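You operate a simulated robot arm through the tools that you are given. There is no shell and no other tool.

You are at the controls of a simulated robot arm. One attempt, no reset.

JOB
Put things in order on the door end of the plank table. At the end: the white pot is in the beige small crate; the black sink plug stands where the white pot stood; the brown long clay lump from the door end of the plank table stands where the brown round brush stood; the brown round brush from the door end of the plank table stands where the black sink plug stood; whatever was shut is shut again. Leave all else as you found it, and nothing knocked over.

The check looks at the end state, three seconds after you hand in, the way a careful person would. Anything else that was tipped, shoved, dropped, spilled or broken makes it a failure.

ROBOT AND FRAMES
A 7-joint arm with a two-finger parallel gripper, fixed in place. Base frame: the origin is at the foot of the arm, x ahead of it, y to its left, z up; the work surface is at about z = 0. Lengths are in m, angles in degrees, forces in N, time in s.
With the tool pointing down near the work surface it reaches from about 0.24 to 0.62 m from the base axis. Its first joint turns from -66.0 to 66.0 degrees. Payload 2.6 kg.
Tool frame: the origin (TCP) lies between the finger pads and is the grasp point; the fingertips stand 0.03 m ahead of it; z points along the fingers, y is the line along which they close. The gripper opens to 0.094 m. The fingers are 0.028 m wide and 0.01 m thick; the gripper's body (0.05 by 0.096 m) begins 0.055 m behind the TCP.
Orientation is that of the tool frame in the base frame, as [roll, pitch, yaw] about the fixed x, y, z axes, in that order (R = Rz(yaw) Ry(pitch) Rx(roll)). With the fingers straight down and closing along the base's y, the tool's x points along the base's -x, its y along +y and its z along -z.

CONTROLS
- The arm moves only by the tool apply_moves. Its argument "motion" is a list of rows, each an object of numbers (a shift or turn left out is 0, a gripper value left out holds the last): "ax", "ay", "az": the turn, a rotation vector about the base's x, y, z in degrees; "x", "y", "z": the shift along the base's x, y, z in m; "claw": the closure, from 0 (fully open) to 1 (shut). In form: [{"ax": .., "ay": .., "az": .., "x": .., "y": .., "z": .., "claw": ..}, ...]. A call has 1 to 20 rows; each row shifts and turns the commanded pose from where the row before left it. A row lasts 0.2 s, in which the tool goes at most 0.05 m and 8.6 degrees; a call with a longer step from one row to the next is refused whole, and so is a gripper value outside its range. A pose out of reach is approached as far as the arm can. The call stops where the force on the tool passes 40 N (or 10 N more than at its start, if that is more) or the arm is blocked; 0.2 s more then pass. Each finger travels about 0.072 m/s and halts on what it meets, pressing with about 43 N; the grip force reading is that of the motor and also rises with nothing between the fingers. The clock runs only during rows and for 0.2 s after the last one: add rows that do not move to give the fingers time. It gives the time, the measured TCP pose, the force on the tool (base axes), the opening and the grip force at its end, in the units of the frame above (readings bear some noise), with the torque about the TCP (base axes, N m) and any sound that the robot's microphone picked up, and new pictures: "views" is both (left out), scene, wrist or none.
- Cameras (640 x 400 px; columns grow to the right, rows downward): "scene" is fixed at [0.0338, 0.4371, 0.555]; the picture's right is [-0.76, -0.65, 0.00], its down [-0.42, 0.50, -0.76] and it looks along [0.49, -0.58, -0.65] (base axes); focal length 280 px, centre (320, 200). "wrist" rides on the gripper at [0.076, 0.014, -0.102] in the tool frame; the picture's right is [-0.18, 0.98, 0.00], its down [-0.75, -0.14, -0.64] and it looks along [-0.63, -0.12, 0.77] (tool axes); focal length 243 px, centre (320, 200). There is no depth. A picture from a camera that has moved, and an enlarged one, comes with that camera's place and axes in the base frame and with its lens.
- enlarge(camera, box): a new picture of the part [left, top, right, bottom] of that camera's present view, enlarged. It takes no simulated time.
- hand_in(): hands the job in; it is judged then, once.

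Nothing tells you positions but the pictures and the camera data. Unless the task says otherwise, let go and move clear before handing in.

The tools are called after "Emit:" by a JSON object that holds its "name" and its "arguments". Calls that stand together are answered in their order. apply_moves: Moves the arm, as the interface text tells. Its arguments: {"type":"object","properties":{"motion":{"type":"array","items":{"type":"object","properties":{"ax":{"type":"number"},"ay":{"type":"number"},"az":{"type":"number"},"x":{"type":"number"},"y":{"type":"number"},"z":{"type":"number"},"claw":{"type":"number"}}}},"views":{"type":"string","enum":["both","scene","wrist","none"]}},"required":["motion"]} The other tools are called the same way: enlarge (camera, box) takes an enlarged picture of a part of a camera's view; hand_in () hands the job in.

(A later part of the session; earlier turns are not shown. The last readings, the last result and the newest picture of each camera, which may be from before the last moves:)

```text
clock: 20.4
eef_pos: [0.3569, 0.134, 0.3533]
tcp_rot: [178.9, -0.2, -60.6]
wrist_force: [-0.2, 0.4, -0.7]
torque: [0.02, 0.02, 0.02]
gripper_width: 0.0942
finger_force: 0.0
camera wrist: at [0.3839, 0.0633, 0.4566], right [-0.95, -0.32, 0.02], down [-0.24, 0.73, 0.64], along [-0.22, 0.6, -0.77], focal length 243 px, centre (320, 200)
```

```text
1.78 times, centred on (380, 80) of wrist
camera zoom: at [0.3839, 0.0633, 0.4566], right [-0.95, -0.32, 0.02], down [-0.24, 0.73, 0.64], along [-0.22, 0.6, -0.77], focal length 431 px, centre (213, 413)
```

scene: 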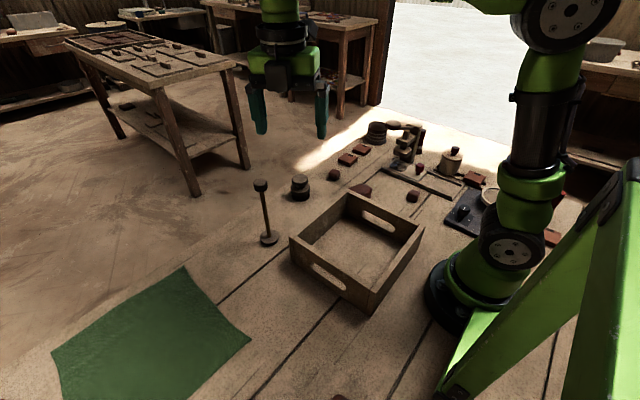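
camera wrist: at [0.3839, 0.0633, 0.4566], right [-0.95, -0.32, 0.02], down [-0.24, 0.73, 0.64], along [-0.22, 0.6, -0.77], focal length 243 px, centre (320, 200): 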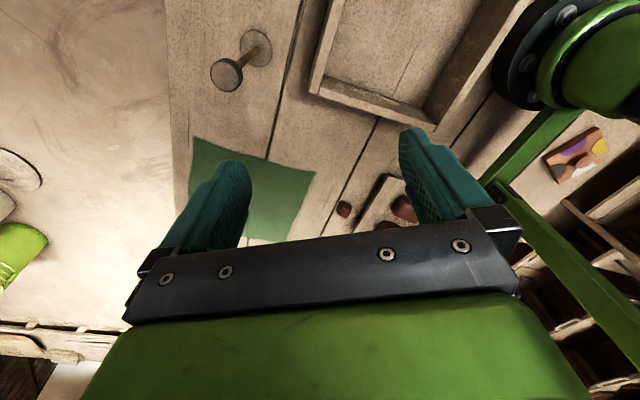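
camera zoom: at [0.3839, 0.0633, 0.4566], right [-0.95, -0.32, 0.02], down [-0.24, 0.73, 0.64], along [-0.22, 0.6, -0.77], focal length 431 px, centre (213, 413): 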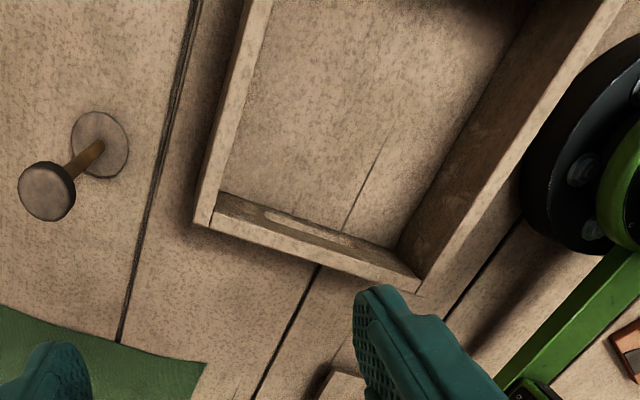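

Emit:
{"name": "enlarge", "arguments": {"camera": "scene", "box": [435, 140, 490, 190]}}

Emit:
{"name": "enlarge", "arguments": {"camera": "scene", "box": [285, 165, 345, 210]}}

Emit:
{"name": "enlarge", "arguments": {"camera": "scene", "box": [245, 170, 290, 255]}}

Emit:
{"name": "enlarge", "arguments": {"camera": "scene", "box": [350, 110, 410, 160]}}

```text
8.00 times, centred on (462, 165) of scene
camera zoom: at [0.0338, 0.4371, 0.555], right [-0.76, -0.65, 0.0], down [-0.42, 0.5, -0.76], along [0.49, -0.58, -0.65], focal length 2243 px, centre (-820, 480)
```

zoom: 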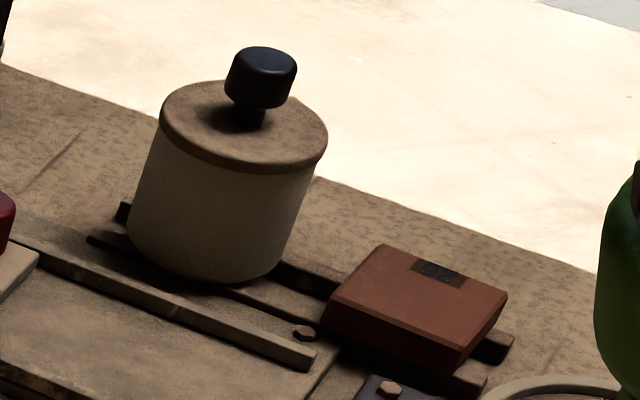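

```text
8.89 times, centred on (315, 188) of scene
camera zoom: at [0.0338, 0.4371, 0.555], right [-0.76, -0.65, 0.0], down [-0.42, 0.5, -0.76], along [0.49, -0.58, -0.65], focal length 2493 px, centre (364, 311)
```

zoom: 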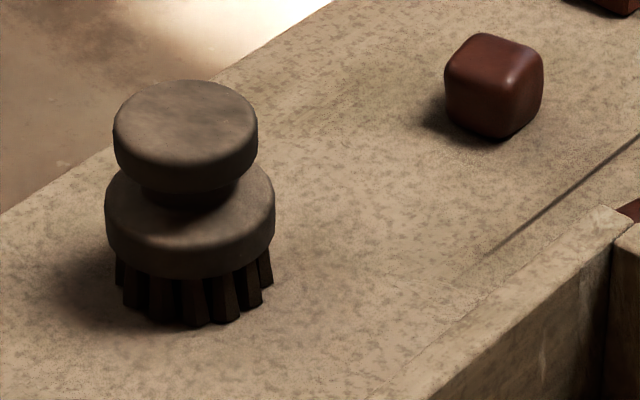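

```text
4.71 times, centred on (268, 212) of scene
camera zoom: at [0.0338, 0.4371, 0.555], right [-0.76, -0.65, 0.0], down [-0.42, 0.5, -0.76], along [0.49, -0.58, -0.65], focal length 1320 px, centre (567, 141)
```

zoom: 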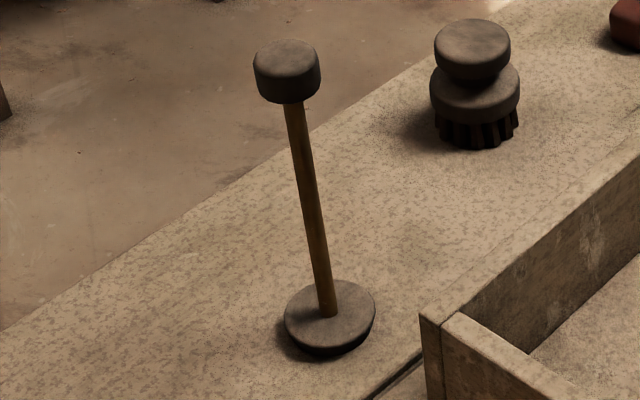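

```text
8.00 times, centred on (380, 135) of scene
camera zoom: at [0.0338, 0.4371, 0.555], right [-0.76, -0.65, 0.0], down [-0.42, 0.5, -0.76], along [0.49, -0.58, -0.65], focal length 2243 px, centre (-160, 720)
```

zoom: 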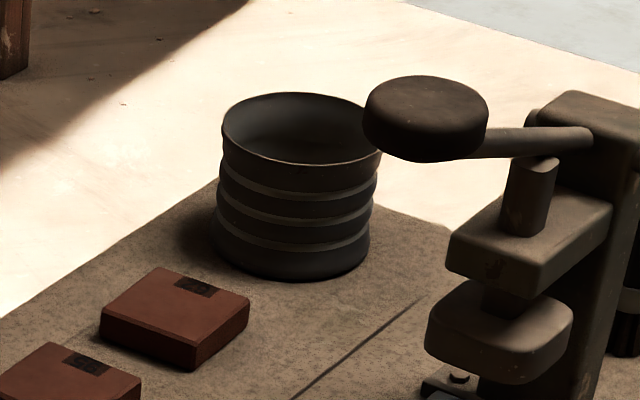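

The only object besides the named ones that could be the plug is the tall piece with a tapered disc foot, rod and knob (a stopper on a stick); before concluding I'll look along the far +y end to confirm which end is the door end and what duplicates stand there.

Emit:
{"name": "apply_moves", "arguments": {"motion": [{"az": -7.4}, {"az": -7.4}, {"az": -7.4}, {"az": -7.4}, {"ax": 8}, {"ax": 8}, {"ax": 8}, {"ax": 8}], "views": "both"}}

```text
clock: 22.2
eef_pos: [0.3557, 0.1334, 0.3522]
tcp_rot: [178.7, 32.2, -90.3]
wrist_force: [0.8, -0.3, 0.7]
torque: [0.0, 0.05, 0.0]
gripper_width: 0.094
finger_force: 0.1
camera wrist: at [0.344, 0.0151, 0.3994], right [-0.98, 0.15, 0.12], down [0.16, 0.3, 0.94], along [0.11, 0.94, -0.32], focal length 243 px, centre (320, 200)
```

scene: 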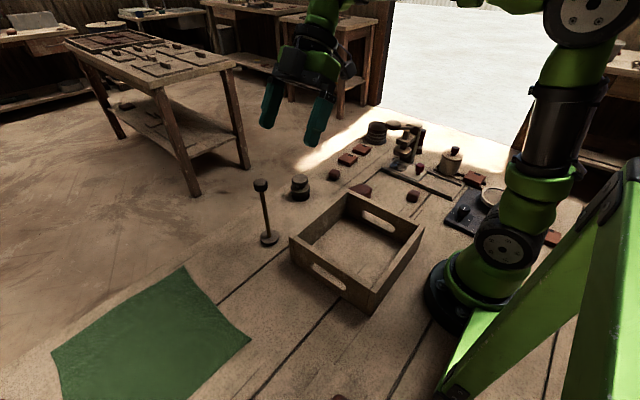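
wrist: 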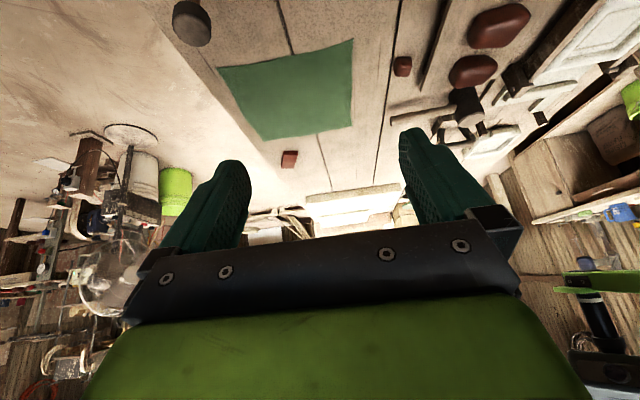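

Emit:
{"name": "enlarge", "arguments": {"camera": "wrist", "box": [380, 0, 640, 180]}}

Emit:
{"name": "enlarge", "arguments": {"camera": "wrist", "box": [160, 0, 420, 240]}}

Emit:
{"name": "enlarge", "arguments": {"camera": "wrist", "box": [0, 100, 240, 300]}}

```text
2.22 times, centred on (510, 90) of wrist
camera zoom: at [0.344, 0.0151, 0.3994], right [-0.98, 0.15, 0.12], down [0.16, 0.3, 0.94], along [0.11, 0.94, -0.32], focal length 539 px, centre (-102, 444)
```

zoom: 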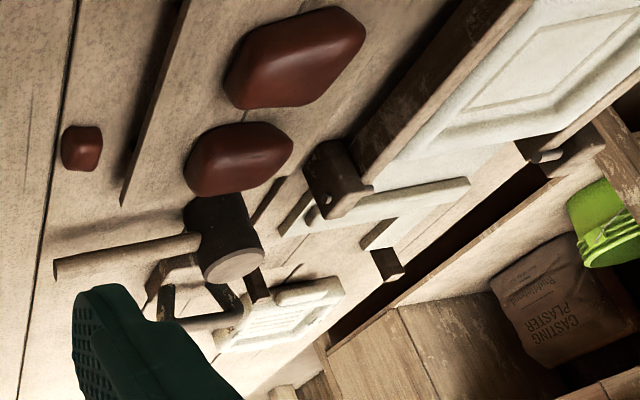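

```text
1.67 times, centred on (290, 120) of wrist
camera zoom: at [0.344, 0.0151, 0.3994], right [-0.98, 0.15, 0.12], down [0.16, 0.3, 0.94], along [0.11, 0.94, -0.32], focal length 404 px, centre (370, 333)
```

zoom: 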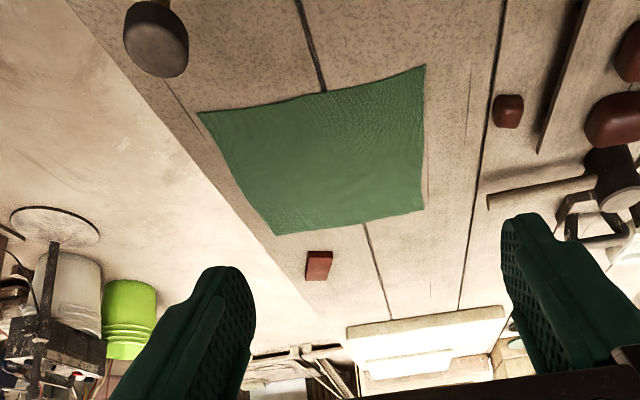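

```text
2.00 times, centred on (120, 200) of wrist
camera zoom: at [0.344, 0.0151, 0.3994], right [-0.98, 0.15, 0.12], down [0.16, 0.3, 0.94], along [0.11, 0.94, -0.32], focal length 485 px, centre (720, 200)
```

zoom: 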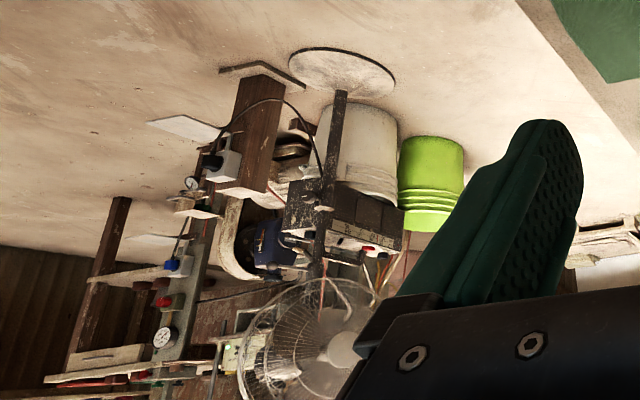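

Emit:
{"name": "enlarge", "arguments": {"camera": "wrist", "box": [160, 0, 230, 60]}}

Emit:
{"name": "enlarge", "arguments": {"camera": "scene", "box": [250, 175, 275, 195]}}

Emit:
{"name": "enlarge", "arguments": {"camera": "scene", "box": [290, 172, 315, 192]}}

Emit:
{"name": "enlarge", "arguments": {"camera": "scene", "box": [255, 225, 285, 250]}}

```text
6.67 times, centred on (195, 30) of wrist
camera zoom: at [0.344, 0.0151, 0.3994], right [-0.98, 0.15, 0.12], down [0.16, 0.3, 0.94], along [0.11, 0.94, -0.32], focal length 1618 px, centre (1153, 1333)
```

zoom: 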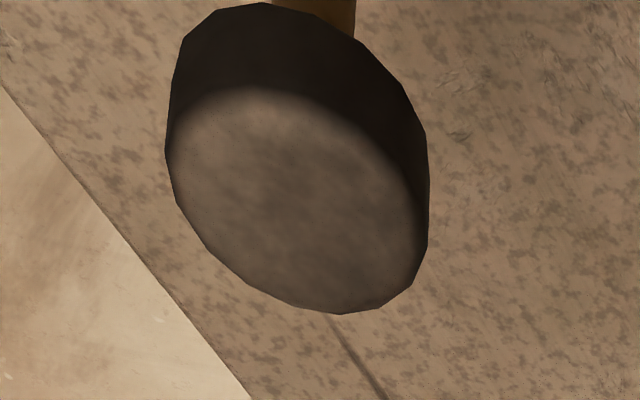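

```text
16.00 times, centred on (262, 185) of scene
camera zoom: at [0.0338, 0.4371, 0.555], right [-0.76, -0.65, 0.0], down [-0.42, 0.5, -0.76], along [0.49, -0.58, -0.65], focal length 4487 px, centre (1240, 440)
```

zoom: 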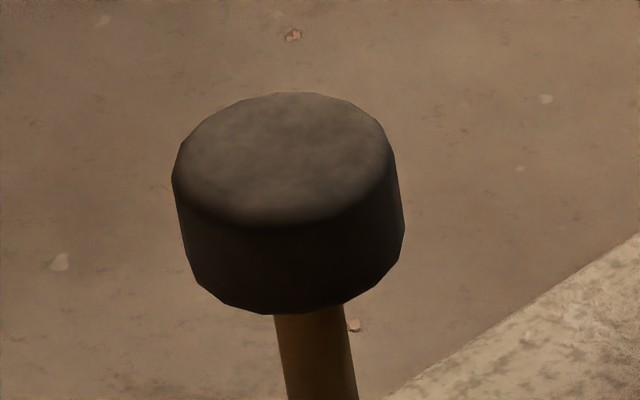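

```text
16.00 times, centred on (302, 182) of scene
camera zoom: at [0.0338, 0.4371, 0.555], right [-0.76, -0.65, 0.0], down [-0.42, 0.5, -0.76], along [0.49, -0.58, -0.65], focal length 4487 px, centre (600, 488)
```

zoom: 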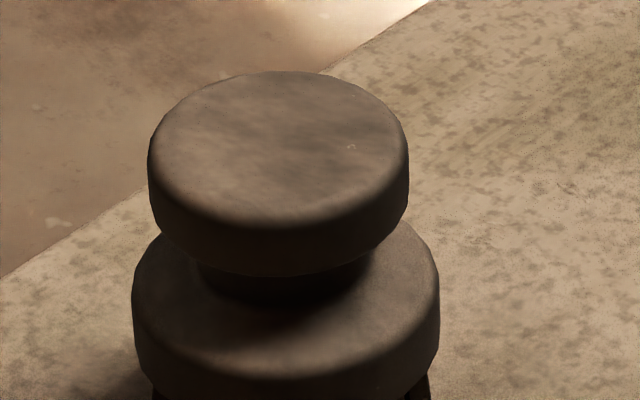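

```text
16.00 times, centred on (270, 238) of scene
camera zoom: at [0.0338, 0.4371, 0.555], right [-0.76, -0.65, 0.0], down [-0.42, 0.5, -0.76], along [0.49, -0.58, -0.65], focal length 4487 px, centre (1120, -400)
```

zoom: 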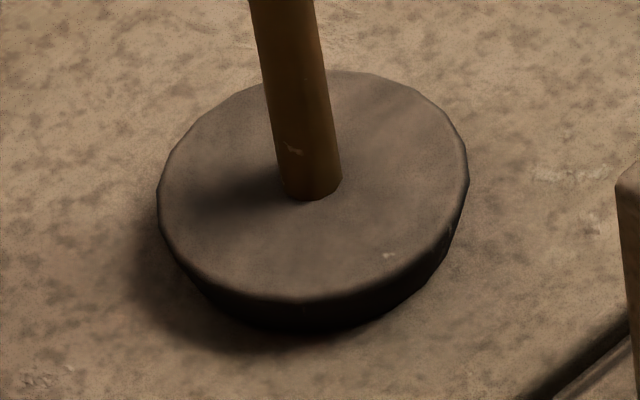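

The far end holds plaster, moulds and more long lumps, so the door end is clearly the -y end, lump A near (0.37,-0.13) is the long one there, and the stopper-on-a-rod at (0.45,0.15) is the black sink plug. Plan: pot (held by its body so the lid stays shut) into the crate, plug to the pot's place, brush to the plug's place, lump to the brush's place; now I level the tool and go toward the pot.

Emit:
{"name": "apply_moves", "arguments": {"motion": [{"ax": -8}, {"ax": -8}, {"ax": -8}, {"ax": -8}, {"az": -8.15, "x": -0.009, "y": -0.022}, {"az": -8.15, "x": -0.009, "y": -0.022}, {"az": -8.15, "x": -0.009, "y": -0.022}, {"az": -8.15, "x": -0.009, "y": -0.022}, {"az": -8.15, "x": -0.009, "y": -0.022}, {"az": -8.15, "x": -0.009, "y": -0.022}, {"az": -8.15, "x": -0.009, "y": -0.022}, {"az": -8.15, "x": -0.009, "y": -0.022}, {"az": -8.15, "x": -0.009, "y": -0.022}, {"az": -8.15, "x": -0.009, "y": -0.022}, {"az": -8.15, "x": -0.009, "y": -0.022}], "views": "wrist"}}

```text
clock: 25.4
eef_pos: [0.2547, -0.111, 0.3526]
tcp_rot: [178.9, 0.0, 179.9]
wrist_force: [-0.3, 0.3, 0.0]
torque: [-0.02, 0.01, -0.01]
gripper_width: 0.094
finger_force: 0.1
camera wrist: at [0.1798, -0.0976, 0.4552], right [0.19, 0.98, 0.02], down [0.75, -0.15, 0.64], along [0.63, -0.1, -0.77], focal length 243 px, centre (320, 200)
```

wrist: 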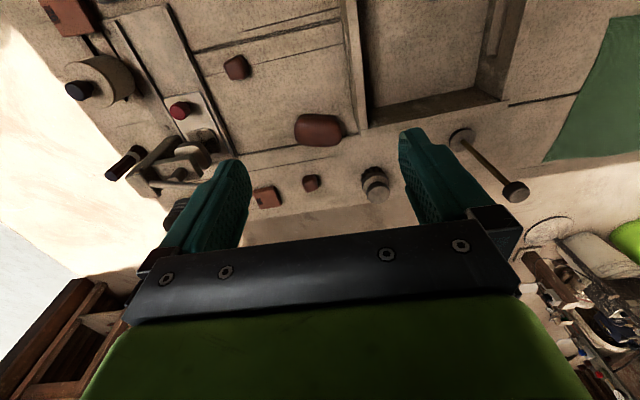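

Emit:
{"name": "apply_moves", "arguments": {"motion": [{"x": -0.0039, "y": -0.029, "z": -0.007, "ax": -0.1}, {"x": -0.0039, "y": -0.029, "z": -0.007, "ax": -0.1}, {"x": -0.0039, "y": -0.029, "z": -0.007, "ax": -0.1}, {"x": -0.0039, "y": -0.029, "z": -0.007, "ax": -0.1}, {"x": -0.0039, "y": -0.029, "z": -0.007, "ax": -0.1}, {"x": -0.0039, "y": -0.029, "z": -0.007, "ax": -0.1}, {"x": -0.0039, "y": -0.029, "z": -0.007, "ax": -0.1}, {"x": -0.0039, "y": -0.029, "z": -0.007, "ax": -0.1}, {"x": -0.0039, "y": -0.029, "z": -0.007, "ax": -0.1}, {"x": -0.0039, "y": -0.029, "z": -0.007, "ax": -0.1}, {"x": -0.0039, "y": -0.029, "z": -0.007, "ax": -0.1}], "views": "both"}}

Emit:
{"name": "enlarge", "arguments": {"camera": "wrist", "box": [230, 20, 410, 200]}}

```text
clock: 27.8
eef_pos: [0.2115, -0.43, 0.2745]
tcp_rot: [180.0, 0.0, -179.9]
wrist_force: [0.3, 0.5, 0.2]
torque: [-0.01, -0.02, -0.02]
gripper_width: 0.0942
finger_force: 0.1
camera wrist: at [0.1364, -0.4155, 0.377], right [0.18, 0.98, 0.0], down [0.75, -0.14, 0.64], along [0.63, -0.12, -0.77], focal length 243 px, centre (320, 200)
```

scene: 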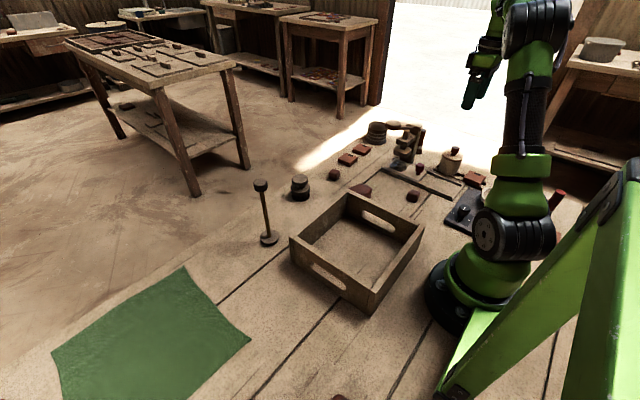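
wrist: 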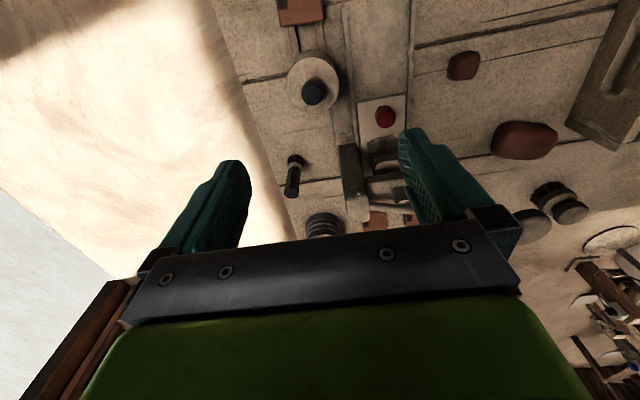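

```text
2.22 times, centred on (320, 110) of wrist
camera zoom: at [0.1364, -0.4155, 0.377], right [0.18, 0.98, 0.0], down [0.75, -0.14, 0.64], along [0.63, -0.12, -0.77], focal length 539 px, centre (320, 400)
```

zoom: 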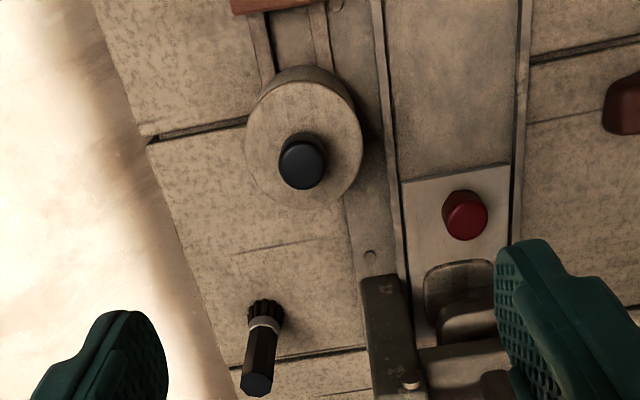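

The pot's lid centre works out at about (0.2125,-0.4375) with its top near z=0.075 and knob top near 0.10. I'll centre over it and descend part way, then check alignment.

Emit:
{"name": "apply_moves", "arguments": {"motion": [{"x": 0.001, "y": -0.0075, "z": -0.03}, {"z": -0.03}, {"z": -0.03}, {"z": -0.03}, {"z": -0.03}], "views": "both"}}

Emit:
{"name": "enlarge", "arguments": {"camera": "wrist", "box": [220, 60, 420, 240]}}

Emit:
{"name": "enlarge", "arguments": {"camera": "scene", "box": [420, 120, 500, 190]}}

```text
clock: 29.0
eef_pos: [0.2148, -0.4343, 0.1265]
tcp_rot: [179.9, 0.0, -179.9]
wrist_force: [-0.2, 0.1, -0.9]
torque: [0.0, 0.0, 0.03]
gripper_width: 0.094
finger_force: 0.0
camera wrist: at [0.1403, -0.4203, 0.2287], right [0.18, 0.98, 0.0], down [0.75, -0.14, 0.64], along [0.63, -0.12, -0.77], focal length 243 px, centre (320, 200)
```

scene: 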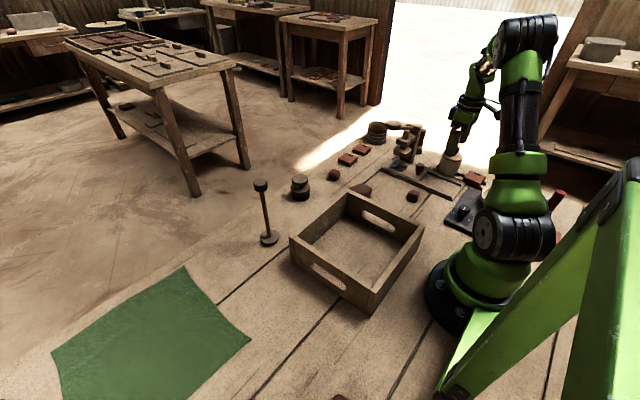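
wrist: 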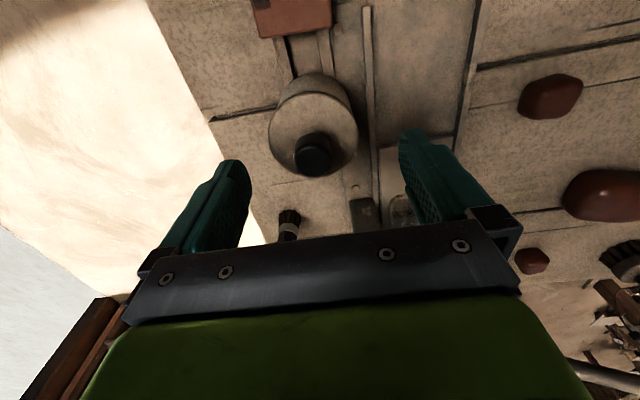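

```text
2.22 times, centred on (320, 150) of wrist
camera zoom: at [0.1403, -0.4203, 0.2287], right [0.18, 0.98, 0.0], down [0.75, -0.14, 0.64], along [0.63, -0.12, -0.77], focal length 539 px, centre (320, 311)
```

zoom: 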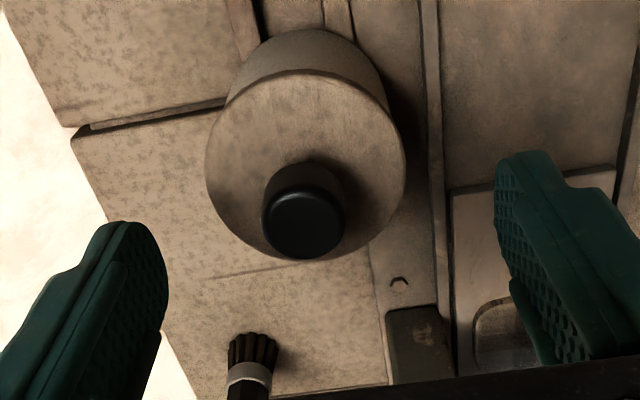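

```text
5.71 times, centred on (460, 155) of scene
camera zoom: at [0.0338, 0.4371, 0.555], right [-0.76, -0.65, 0.0], down [-0.42, 0.5, -0.76], along [0.49, -0.58, -0.65], focal length 1602 px, centre (-480, 457)
```

zoom: 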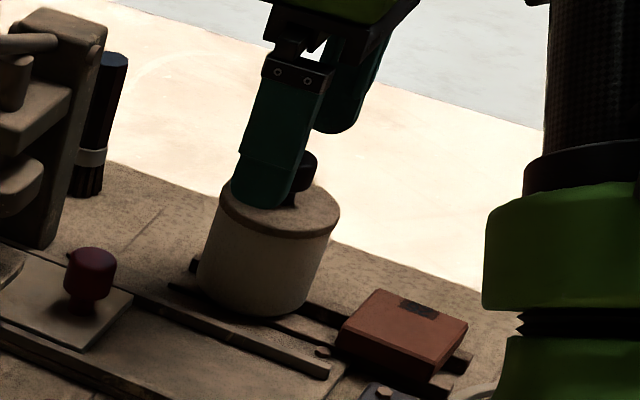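

Emit:
{"name": "apply_moves", "arguments": {"motion": [{"x": -0.003, "y": -0.004, "z": -0.02}, {"z": -0.02}, {"z": -0.02}, {"z": -0.006}, {}], "views": "both"}}

Emit:
{"name": "enlarge", "arguments": {"camera": "scene", "box": [420, 120, 500, 190]}}

```text
clock: 30.2
eef_pos: [0.2123, -0.4404, 0.0591]
tcp_rot: [-180.0, -0.1, -179.9]
wrist_force: [-1.3, 0.9, 0.1]
torque: [-0.03, 0.02, 0.0]
gripper_width: 0.094
finger_force: 0.1
camera wrist: at [0.1365, -0.4249, 0.1612], right [0.18, 0.98, 0.0], down [0.75, -0.14, 0.64], along [0.63, -0.12, -0.77], focal length 243 px, centre (320, 200)
```

scene: 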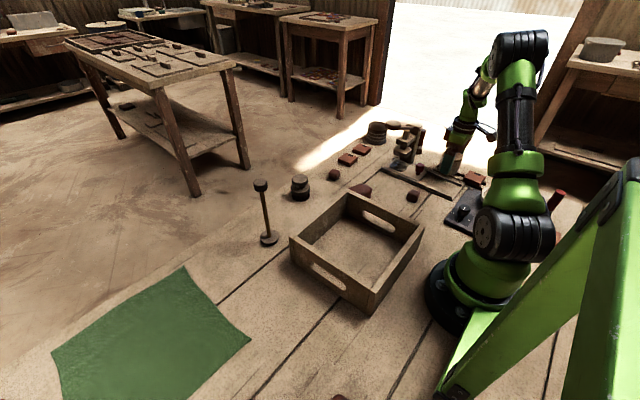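
wrist: 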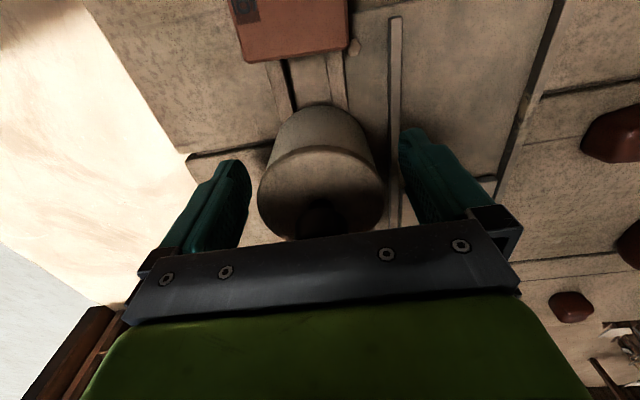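

```text
5.71 times, centred on (460, 155) of scene
camera zoom: at [0.0338, 0.4371, 0.555], right [-0.76, -0.65, 0.0], down [-0.42, 0.5, -0.76], along [0.49, -0.58, -0.65], focal length 1602 px, centre (-480, 457)
```

zoom: 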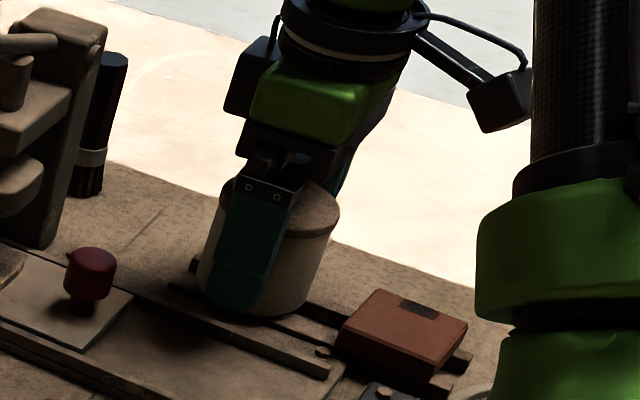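

The fingers straddle the pot on both sides with no contact. I'll close on it and check the width before lifting a little.

Emit:
{"name": "apply_moves", "arguments": {"motion": [{"claw": 0.2}, {"claw": 0.35}, {"claw": 0.6}, {"claw": 0.6}, {"claw": 0.6}], "views": "both"}}

Emit:
{"name": "enlarge", "arguments": {"camera": "wrist", "box": [220, 80, 430, 240]}}

Emit:
{"name": "enlarge", "arguments": {"camera": "scene", "box": [420, 120, 500, 190]}}

```text
clock: 31.4
eef_pos: [0.2121, -0.4403, 0.059]
tcp_rot: [-180.0, 0.1, -179.9]
wrist_force: [0.5, -0.5, -0.2]
torque: [-0.02, 0.0, 0.01]
gripper_width: 0.0632
finger_force: 43.7
heard: snap
camera wrist: at [0.1365, -0.4249, 0.1614], right [0.18, 0.98, 0.0], down [0.75, -0.14, 0.64], along [0.63, -0.12, -0.77], focal length 243 px, centre (320, 200)
```

scene: 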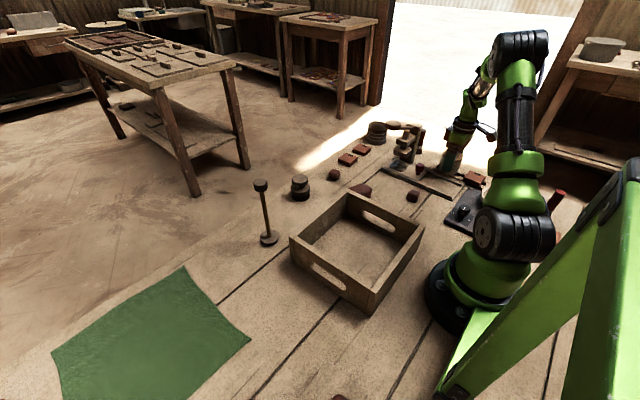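
wrist: 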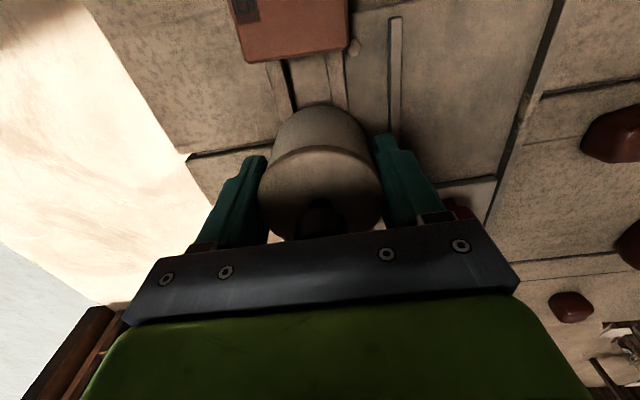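

```text
2.50 times, centred on (325, 160) of wrist
camera zoom: at [0.1365, -0.4249, 0.1614], right [0.18, 0.98, 0.0], down [0.75, -0.14, 0.64], along [0.63, -0.12, -0.77], focal length 606 px, centre (308, 300)
```

zoom: 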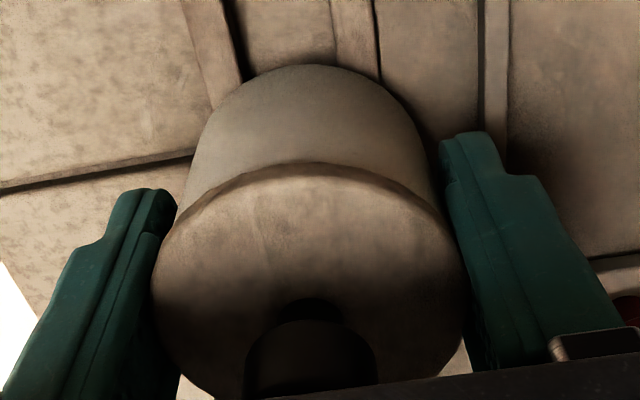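

```text
5.71 times, centred on (460, 155) of scene
camera zoom: at [0.0338, 0.4371, 0.5551], right [-0.76, -0.65, 0.0], down [-0.42, 0.5, -0.76], along [0.49, -0.58, -0.65], focal length 1602 px, centre (-480, 457)
```

zoom: 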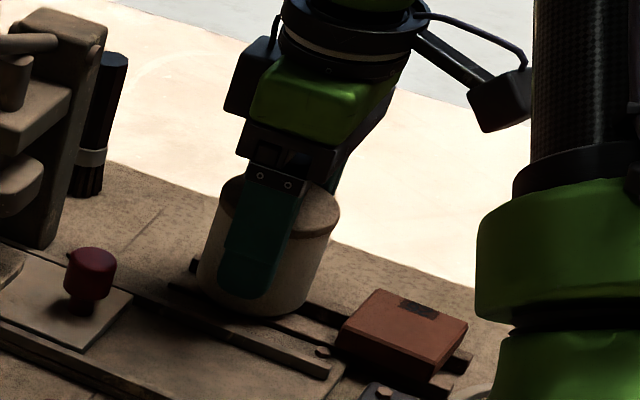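

I heard a snap while closing (width 0.063 m). I'll look closely at the pot and its surroundings before doing anything else.

Emit:
{"name": "enlarge", "arguments": {"camera": "scene", "box": [440, 145, 490, 180]}}

Emit:
{"name": "enlarge", "arguments": {"camera": "wrist", "box": [255, 90, 395, 180]}}

Emit:
{"name": "enlarge", "arguments": {"camera": "scene", "box": [370, 110, 470, 200]}}

```text
11.43 times, centred on (465, 162) of scene
camera zoom: at [0.0338, 0.4371, 0.5551], right [-0.76, -0.65, 0.0], down [-0.42, 0.5, -0.76], along [0.49, -0.58, -0.65], focal length 3205 px, centre (-1337, 629)
```

zoom: 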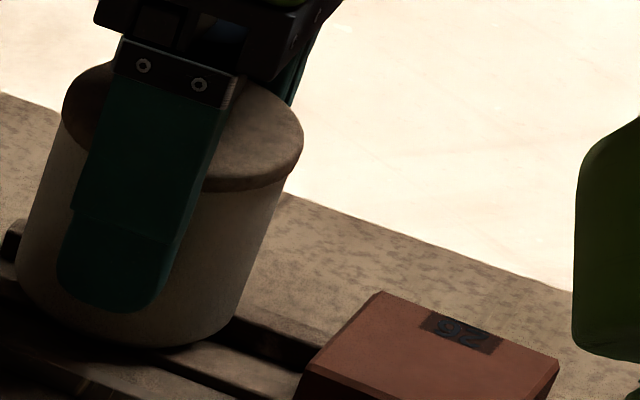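

```text
4.44 times, centred on (325, 135) of wrist
camera zoom: at [0.1365, -0.4249, 0.1614], right [0.18, 0.98, 0.0], down [0.75, -0.14, 0.64], along [0.63, -0.12, -0.77], focal length 1078 px, centre (298, 489)
```

zoom: 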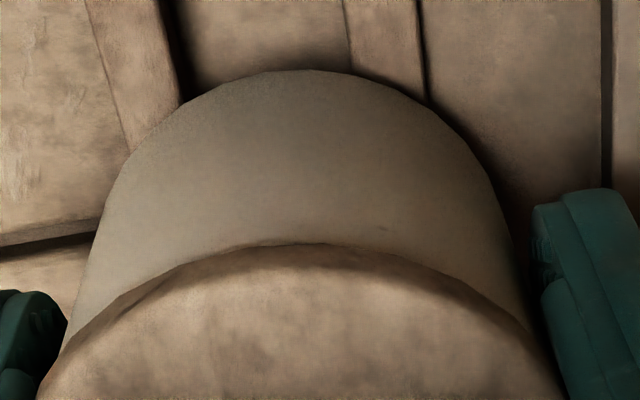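

```text
4.44 times, centred on (420, 155) of scene
camera zoom: at [0.0338, 0.4371, 0.5551], right [-0.76, -0.65, 0.0], down [-0.42, 0.5, -0.76], along [0.49, -0.58, -0.65], focal length 1246 px, centre (-124, 400)
```

zoom: 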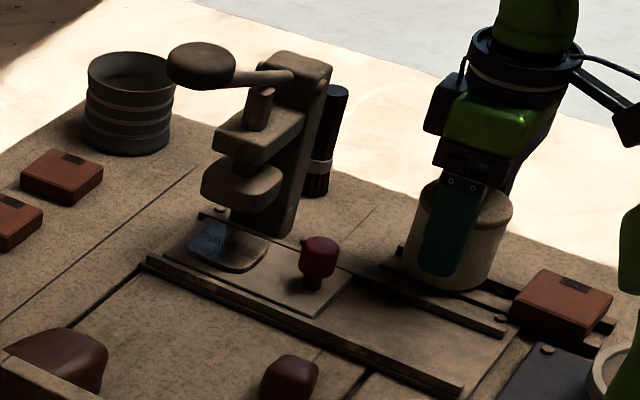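

No visible damage; the pot looks intact and is held. I'll lift 2 cm slowly and see whether the whole pot comes along with its lid.

Emit:
{"name": "apply_moves", "arguments": {"motion": [{"z": 0.005}, {"z": 0.005}, {"z": 0.005}, {"z": 0.005}, {}], "views": "both"}}

Emit:
{"name": "enlarge", "arguments": {"camera": "scene", "box": [430, 130, 500, 185]}}

Emit:
{"name": "enlarge", "arguments": {"camera": "wrist", "box": [220, 60, 430, 240]}}

```text
clock: 32.6
eef_pos: [0.2117, -0.4402, 0.0788]
tcp_rot: [-180.0, 0.0, -179.9]
wrist_force: [0.4, -1.0, -5.4]
torque: [0.01, 0.03, -0.01]
gripper_width: 0.0629
finger_force: 43.1
camera wrist: at [0.1361, -0.4256, 0.1814], right [0.18, 0.98, 0.0], down [0.75, -0.14, 0.64], along [0.63, -0.12, -0.77], focal length 243 px, centre (320, 200)
```

scene: 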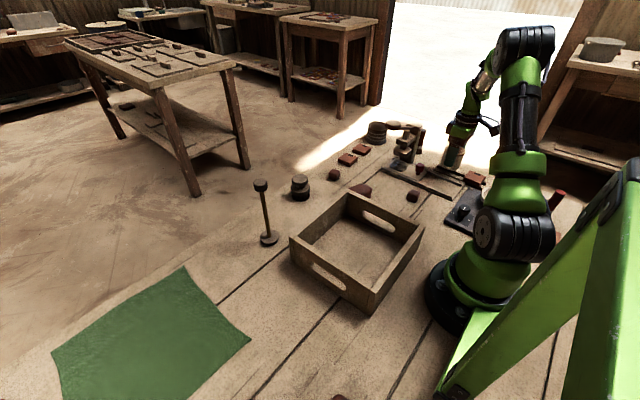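
wrist: 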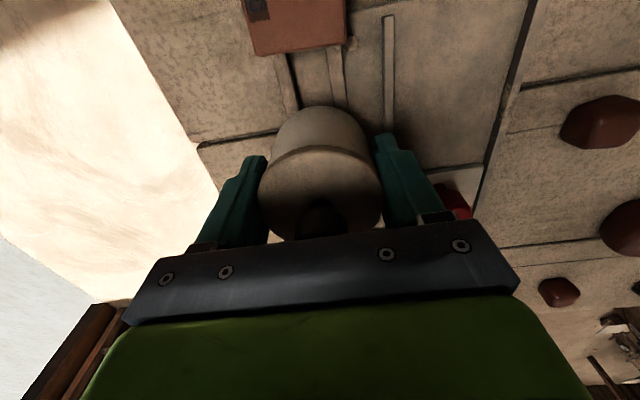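

```text
7.27 times, centred on (465, 158) of scene
camera zoom: at [0.0339, 0.4371, 0.5551], right [-0.76, -0.65, 0.0], down [-0.42, 0.5, -0.76], along [0.49, -0.58, -0.65], focal length 2040 px, centre (-734, 509)
```

zoom: 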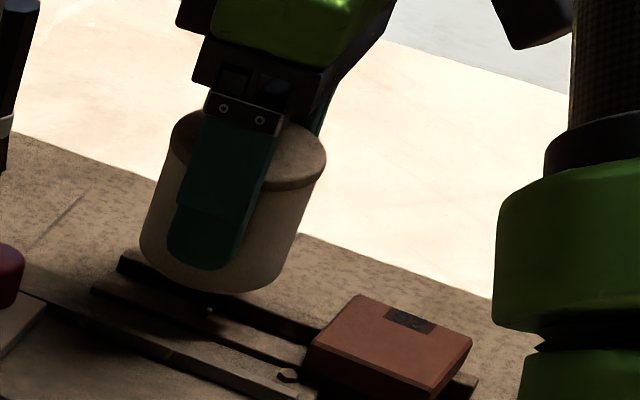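

```text
2.22 times, centred on (325, 150) of wrist
camera zoom: at [0.1361, -0.4256, 0.1814], right [0.18, 0.98, 0.0], down [0.75, -0.14, 0.64], along [0.63, -0.12, -0.77], focal length 539 px, centre (309, 311)
```

zoom: 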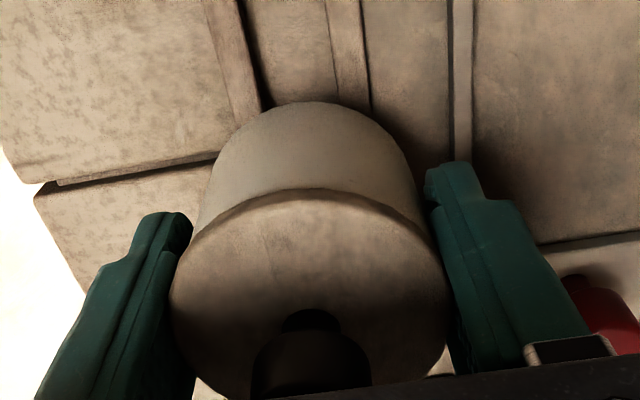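

The whole pot came up with its lid on, about 0.5 kg. I'll raise it well clear and then carry it over to the crate, keeping x small to pass the press lever.

Emit:
{"name": "apply_moves", "arguments": {"motion": [{"z": 0.01}, {"z": 0.018}, {"z": 0.02}, {"z": 0.02}, {"z": 0.02}, {"z": 0.02}, {"z": 0.02}, {"z": 0.02}, {"z": 0.02}, {"z": 0.015}, {"z": 0.008}, {}], "views": "none"}}

Emit:
{"name": "apply_moves", "arguments": {"motion": [{"x": 0.001, "y": 0.01}, {"x": 0.002, "y": 0.02}, {"x": 0.004, "y": 0.03}, {"x": 0.004, "y": 0.03}, {"x": 0.004, "y": 0.03}, {"x": 0.004, "y": 0.03}, {"x": 0.004, "y": 0.03}, {"x": 0.004, "y": 0.03}, {"x": 0.004, "y": 0.03}, {"x": 0.004, "y": 0.03}, {"x": 0.004, "y": 0.03}, {"x": 0.005, "y": 0.03}, {"x": 0.005, "y": 0.03}, {"x": 0.005, "y": 0.03}, {"x": 0.005, "y": 0.03}, {"x": 0.005, "y": 0.03}, {"x": 0.004, "y": 0.03}, {"x": 0.002, "y": 0.015}, {"x": 0.001, "y": 0.007}, {}], "views": "both"}}

```text
clock: 35.2
eef_pos: [0.211, -0.4409, 0.2707]
tcp_rot: [179.9, 0.1, -180.0]
wrist_force: [0.6, 0.6, -6.5]
torque: [-0.01, 0.02, 0.0]
gripper_width: 0.063
finger_force: 42.8
```

```text
clock: 39.4
eef_pos: [0.2828, 0.0627, 0.2708]
tcp_rot: [180.0, 0.0, -179.8]
wrist_force: [0.1, 0.2, -5.6]
torque: [0.01, 0.0, 0.01]
gripper_width: 0.0633
finger_force: 42.6
camera wrist: at [0.2072, 0.078, 0.3735], right [0.18, 0.98, 0.0], down [0.75, -0.14, 0.64], along [0.63, -0.12, -0.77], focal length 243 px, centre (320, 200)
```

scene: 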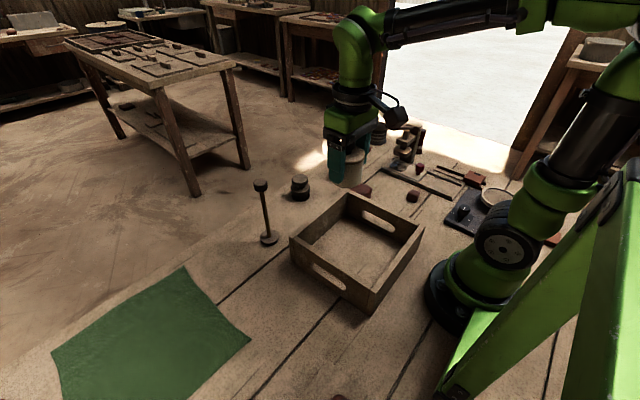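
wrist: 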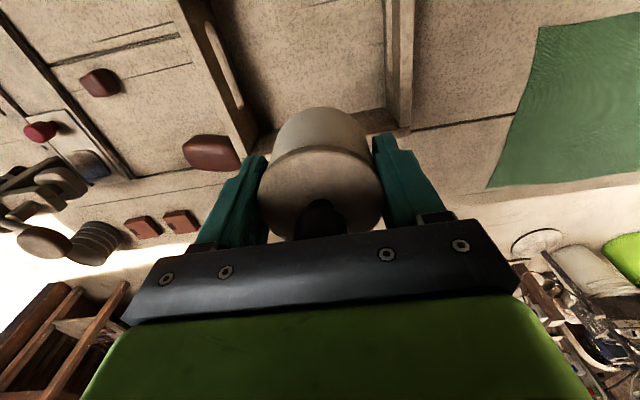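

The pot is over the middle of the crate. I'll lower it, then creep down until it touches the floor.

Emit:
{"name": "apply_moves", "arguments": {"motion": [{"z": -0.01}, {"z": -0.02}, {"z": -0.02}, {"z": -0.025}, {"z": -0.025}, {"z": -0.025}, {"z": -0.025}, {"z": -0.02}, {"z": -0.02}, {"z": -0.015}, {"z": -0.01}, {}], "views": "both"}}

Emit:
{"name": "enlarge", "arguments": {"camera": "scene", "box": [270, 150, 440, 330]}}

```text
clock: 41.8
eef_pos: [0.2856, 0.0602, 0.0573]
tcp_rot: [179.9, 0.2, 179.9]
wrist_force: [-1.8, 0.8, 4.1]
torque: [0.0, -0.15, 0.0]
gripper_width: 0.0628
finger_force: 42.7
stopped in row 12: the force on the tool passed its limit at 42 N (the readings are from after the stop); the commanded pose is now the measured one
camera wrist: at [0.2097, 0.0757, 0.1595], right [0.19, 0.98, 0.0], down [0.75, -0.14, 0.65], along [0.63, -0.12, -0.76], focal length 243 px, centre (320, 200)
```

scene: 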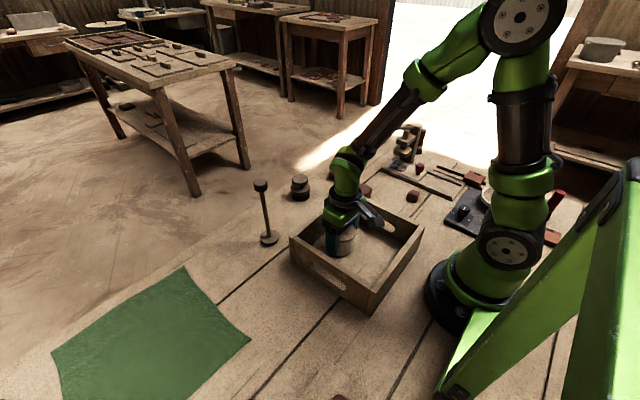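
wrist: 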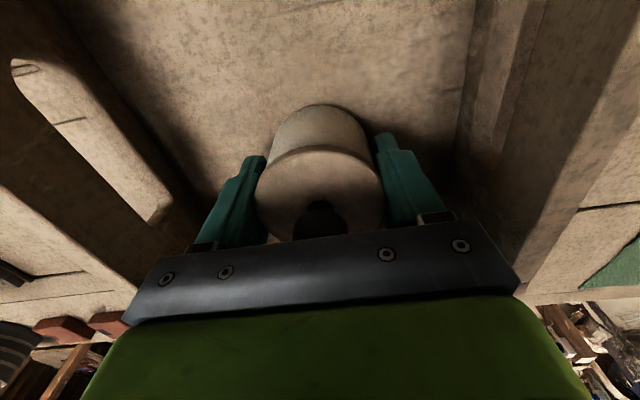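

```text
2.22 times, centred on (355, 240) of scene
camera zoom: at [0.0338, 0.4371, 0.5551], right [-0.76, -0.65, 0.0], down [-0.42, 0.5, -0.76], along [0.49, -0.58, -0.65], focal length 623 px, centre (242, 111)
```

zoom: 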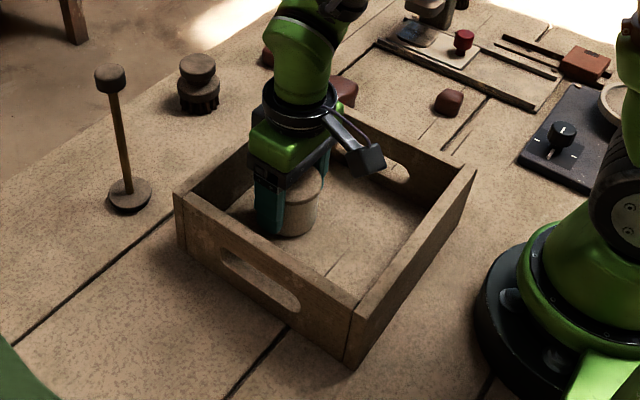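

The pot has touched the crate floor (contact at TCP z≈0.057). I'll open the fingers and check that it stays upright.

Emit:
{"name": "apply_moves", "arguments": {"motion": [{"claw": 0.4}, {"claw": 0.2}, {"claw": 0.0}, {"claw": 0.0}], "views": "wrist"}}

Emit:
{"name": "apply_moves", "arguments": {"motion": [{"z": 0.01}, {"z": 0.02}, {"z": 0.03}, {"z": 0.04}, {"z": 0.04}, {"z": 0.04}, {"z": 0.04}, {"z": 0.03}, {"z": 0.02}], "views": "both"}}

Emit:
{"name": "enlarge", "arguments": {"camera": "scene", "box": [270, 150, 440, 330]}}

Emit:
{"name": "enlarge", "arguments": {"camera": "scene", "box": [420, 140, 510, 210]}}

```text
clock: 42.8
eef_pos: [0.2867, 0.0601, 0.0571]
tcp_rot: [-179.9, 0.3, 179.8]
wrist_force: [-0.3, -0.5, 0.1]
torque: [0.0, 0.01, -0.02]
gripper_width: 0.0941
finger_force: 0.1
heard: snap
camera wrist: at [0.2097, 0.0758, 0.1594], right [0.19, 0.98, 0.0], down [0.75, -0.14, 0.65], along [0.63, -0.12, -0.76], focal length 243 px, centre (320, 200)
```

wrist: 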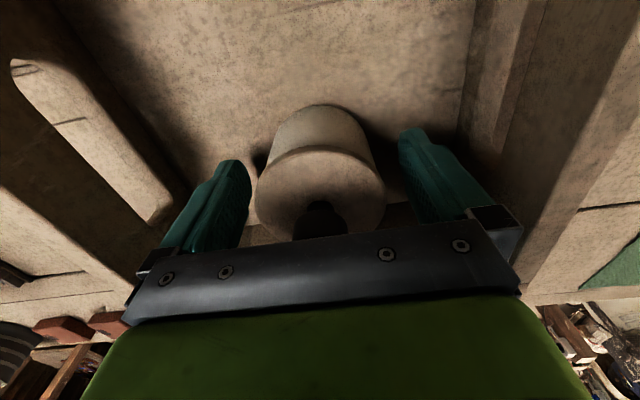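

```text
clock: 44.8
eef_pos: [0.2856, 0.0615, 0.3275]
tcp_rot: [-180.0, 0.3, 179.9]
wrist_force: [-0.9, -0.2, 0.3]
torque: [0.0, 0.01, 0.0]
gripper_width: 0.0938
finger_force: 0.0
camera wrist: at [0.2105, 0.0764, 0.4286], right [0.19, 0.98, 0.0], down [0.75, -0.14, 0.65], along [0.63, -0.12, -0.76], focal length 243 px, centre (320, 200)
```

scene: 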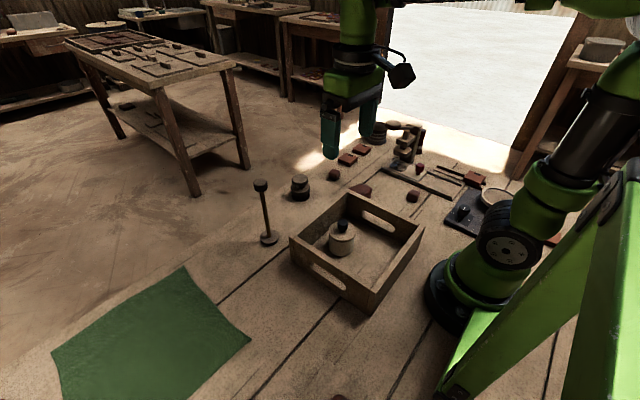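
wrist: 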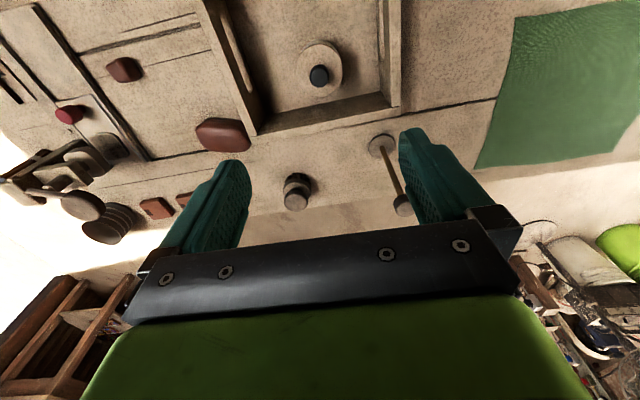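

```text
2.22 times, centred on (355, 240) of scene
camera zoom: at [0.0338, 0.4371, 0.555], right [-0.76, -0.65, 0.0], down [-0.42, 0.5, -0.76], along [0.49, -0.58, -0.65], focal length 623 px, centre (242, 111)
```

zoom: 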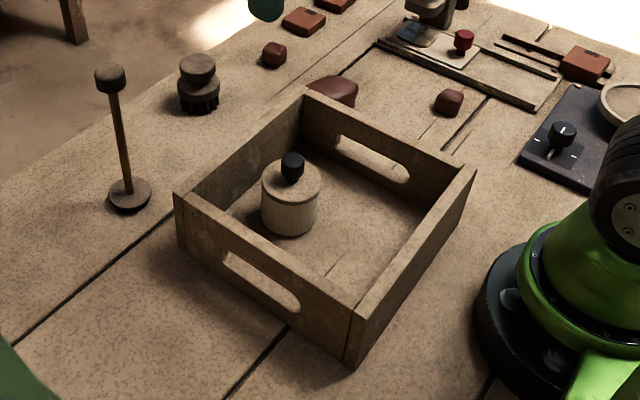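

```text
5.71 times, centred on (465, 175) of scene
camera zoom: at [0.0338, 0.4371, 0.555], right [-0.76, -0.65, 0.0], down [-0.42, 0.5, -0.76], along [0.49, -0.58, -0.65], focal length 1602 px, centre (-509, 343)
```

zoom: 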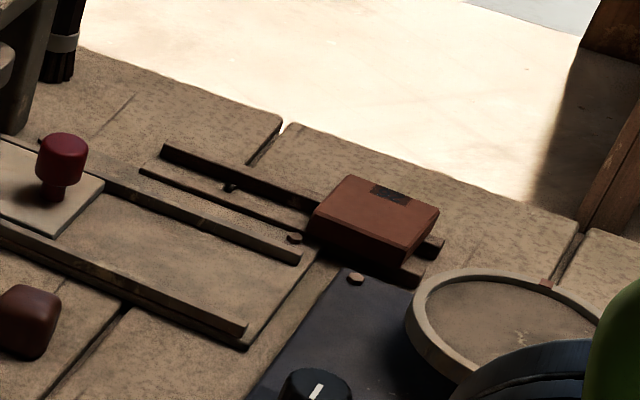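

The pot stands upright in the crate with its lid on. I notice a small dark thing on the rack where the pot stood, so I'll look closely at it.

Emit:
{"name": "enlarge", "arguments": {"camera": "scene", "box": [440, 158, 475, 182]}}

Emit:
{"name": "enlarge", "arguments": {"camera": "scene", "box": [450, 163, 464, 173]}}

Emit:
{"name": "enlarge", "arguments": {"camera": "scene", "box": [320, 205, 370, 265]}}

```text
16.00 times, centred on (458, 170) of scene
camera zoom: at [0.0338, 0.4371, 0.555], right [-0.76, -0.65, 0.0], down [-0.42, 0.5, -0.76], along [0.49, -0.58, -0.65], focal length 4487 px, centre (-1880, 680)
```

zoom: 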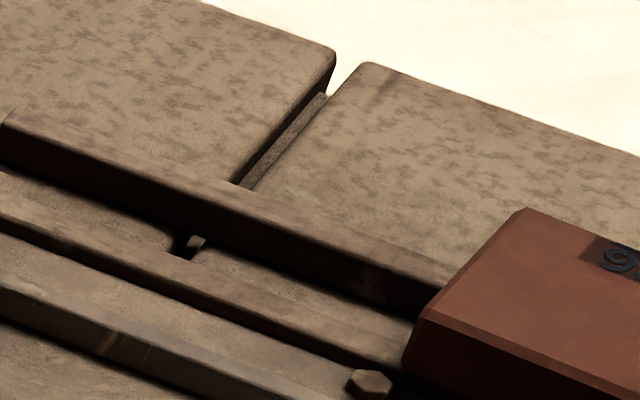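

```text
16.00 times, centred on (457, 168) of scene
camera zoom: at [0.0338, 0.4371, 0.555], right [-0.76, -0.65, 0.0], down [-0.42, 0.5, -0.76], along [0.49, -0.58, -0.65], focal length 4487 px, centre (-1872, 712)
```

zoom: 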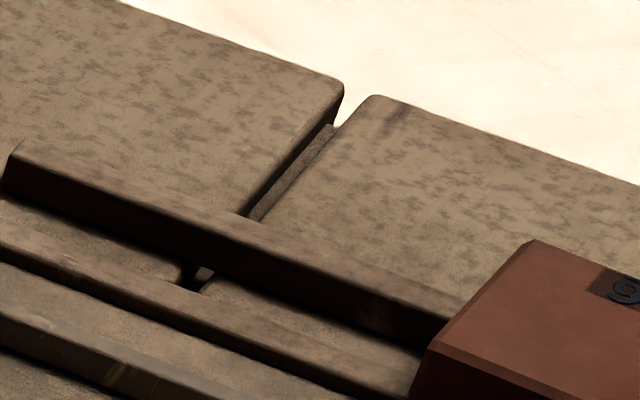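

```text
6.67 times, centred on (345, 235) of scene
camera zoom: at [0.0338, 0.4371, 0.555], right [-0.76, -0.65, 0.0], down [-0.42, 0.5, -0.76], along [0.49, -0.58, -0.65], focal length 1870 px, centre (153, -33)
```

zoom: 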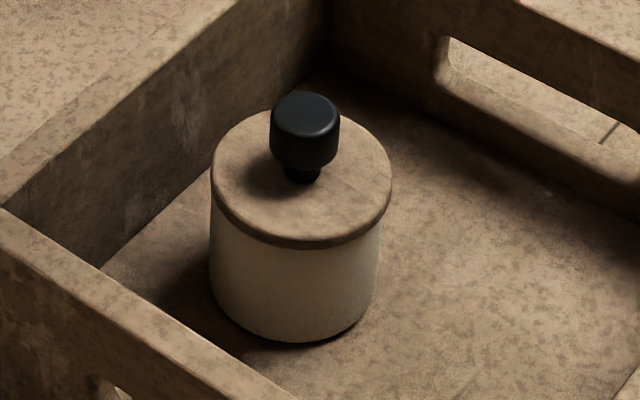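

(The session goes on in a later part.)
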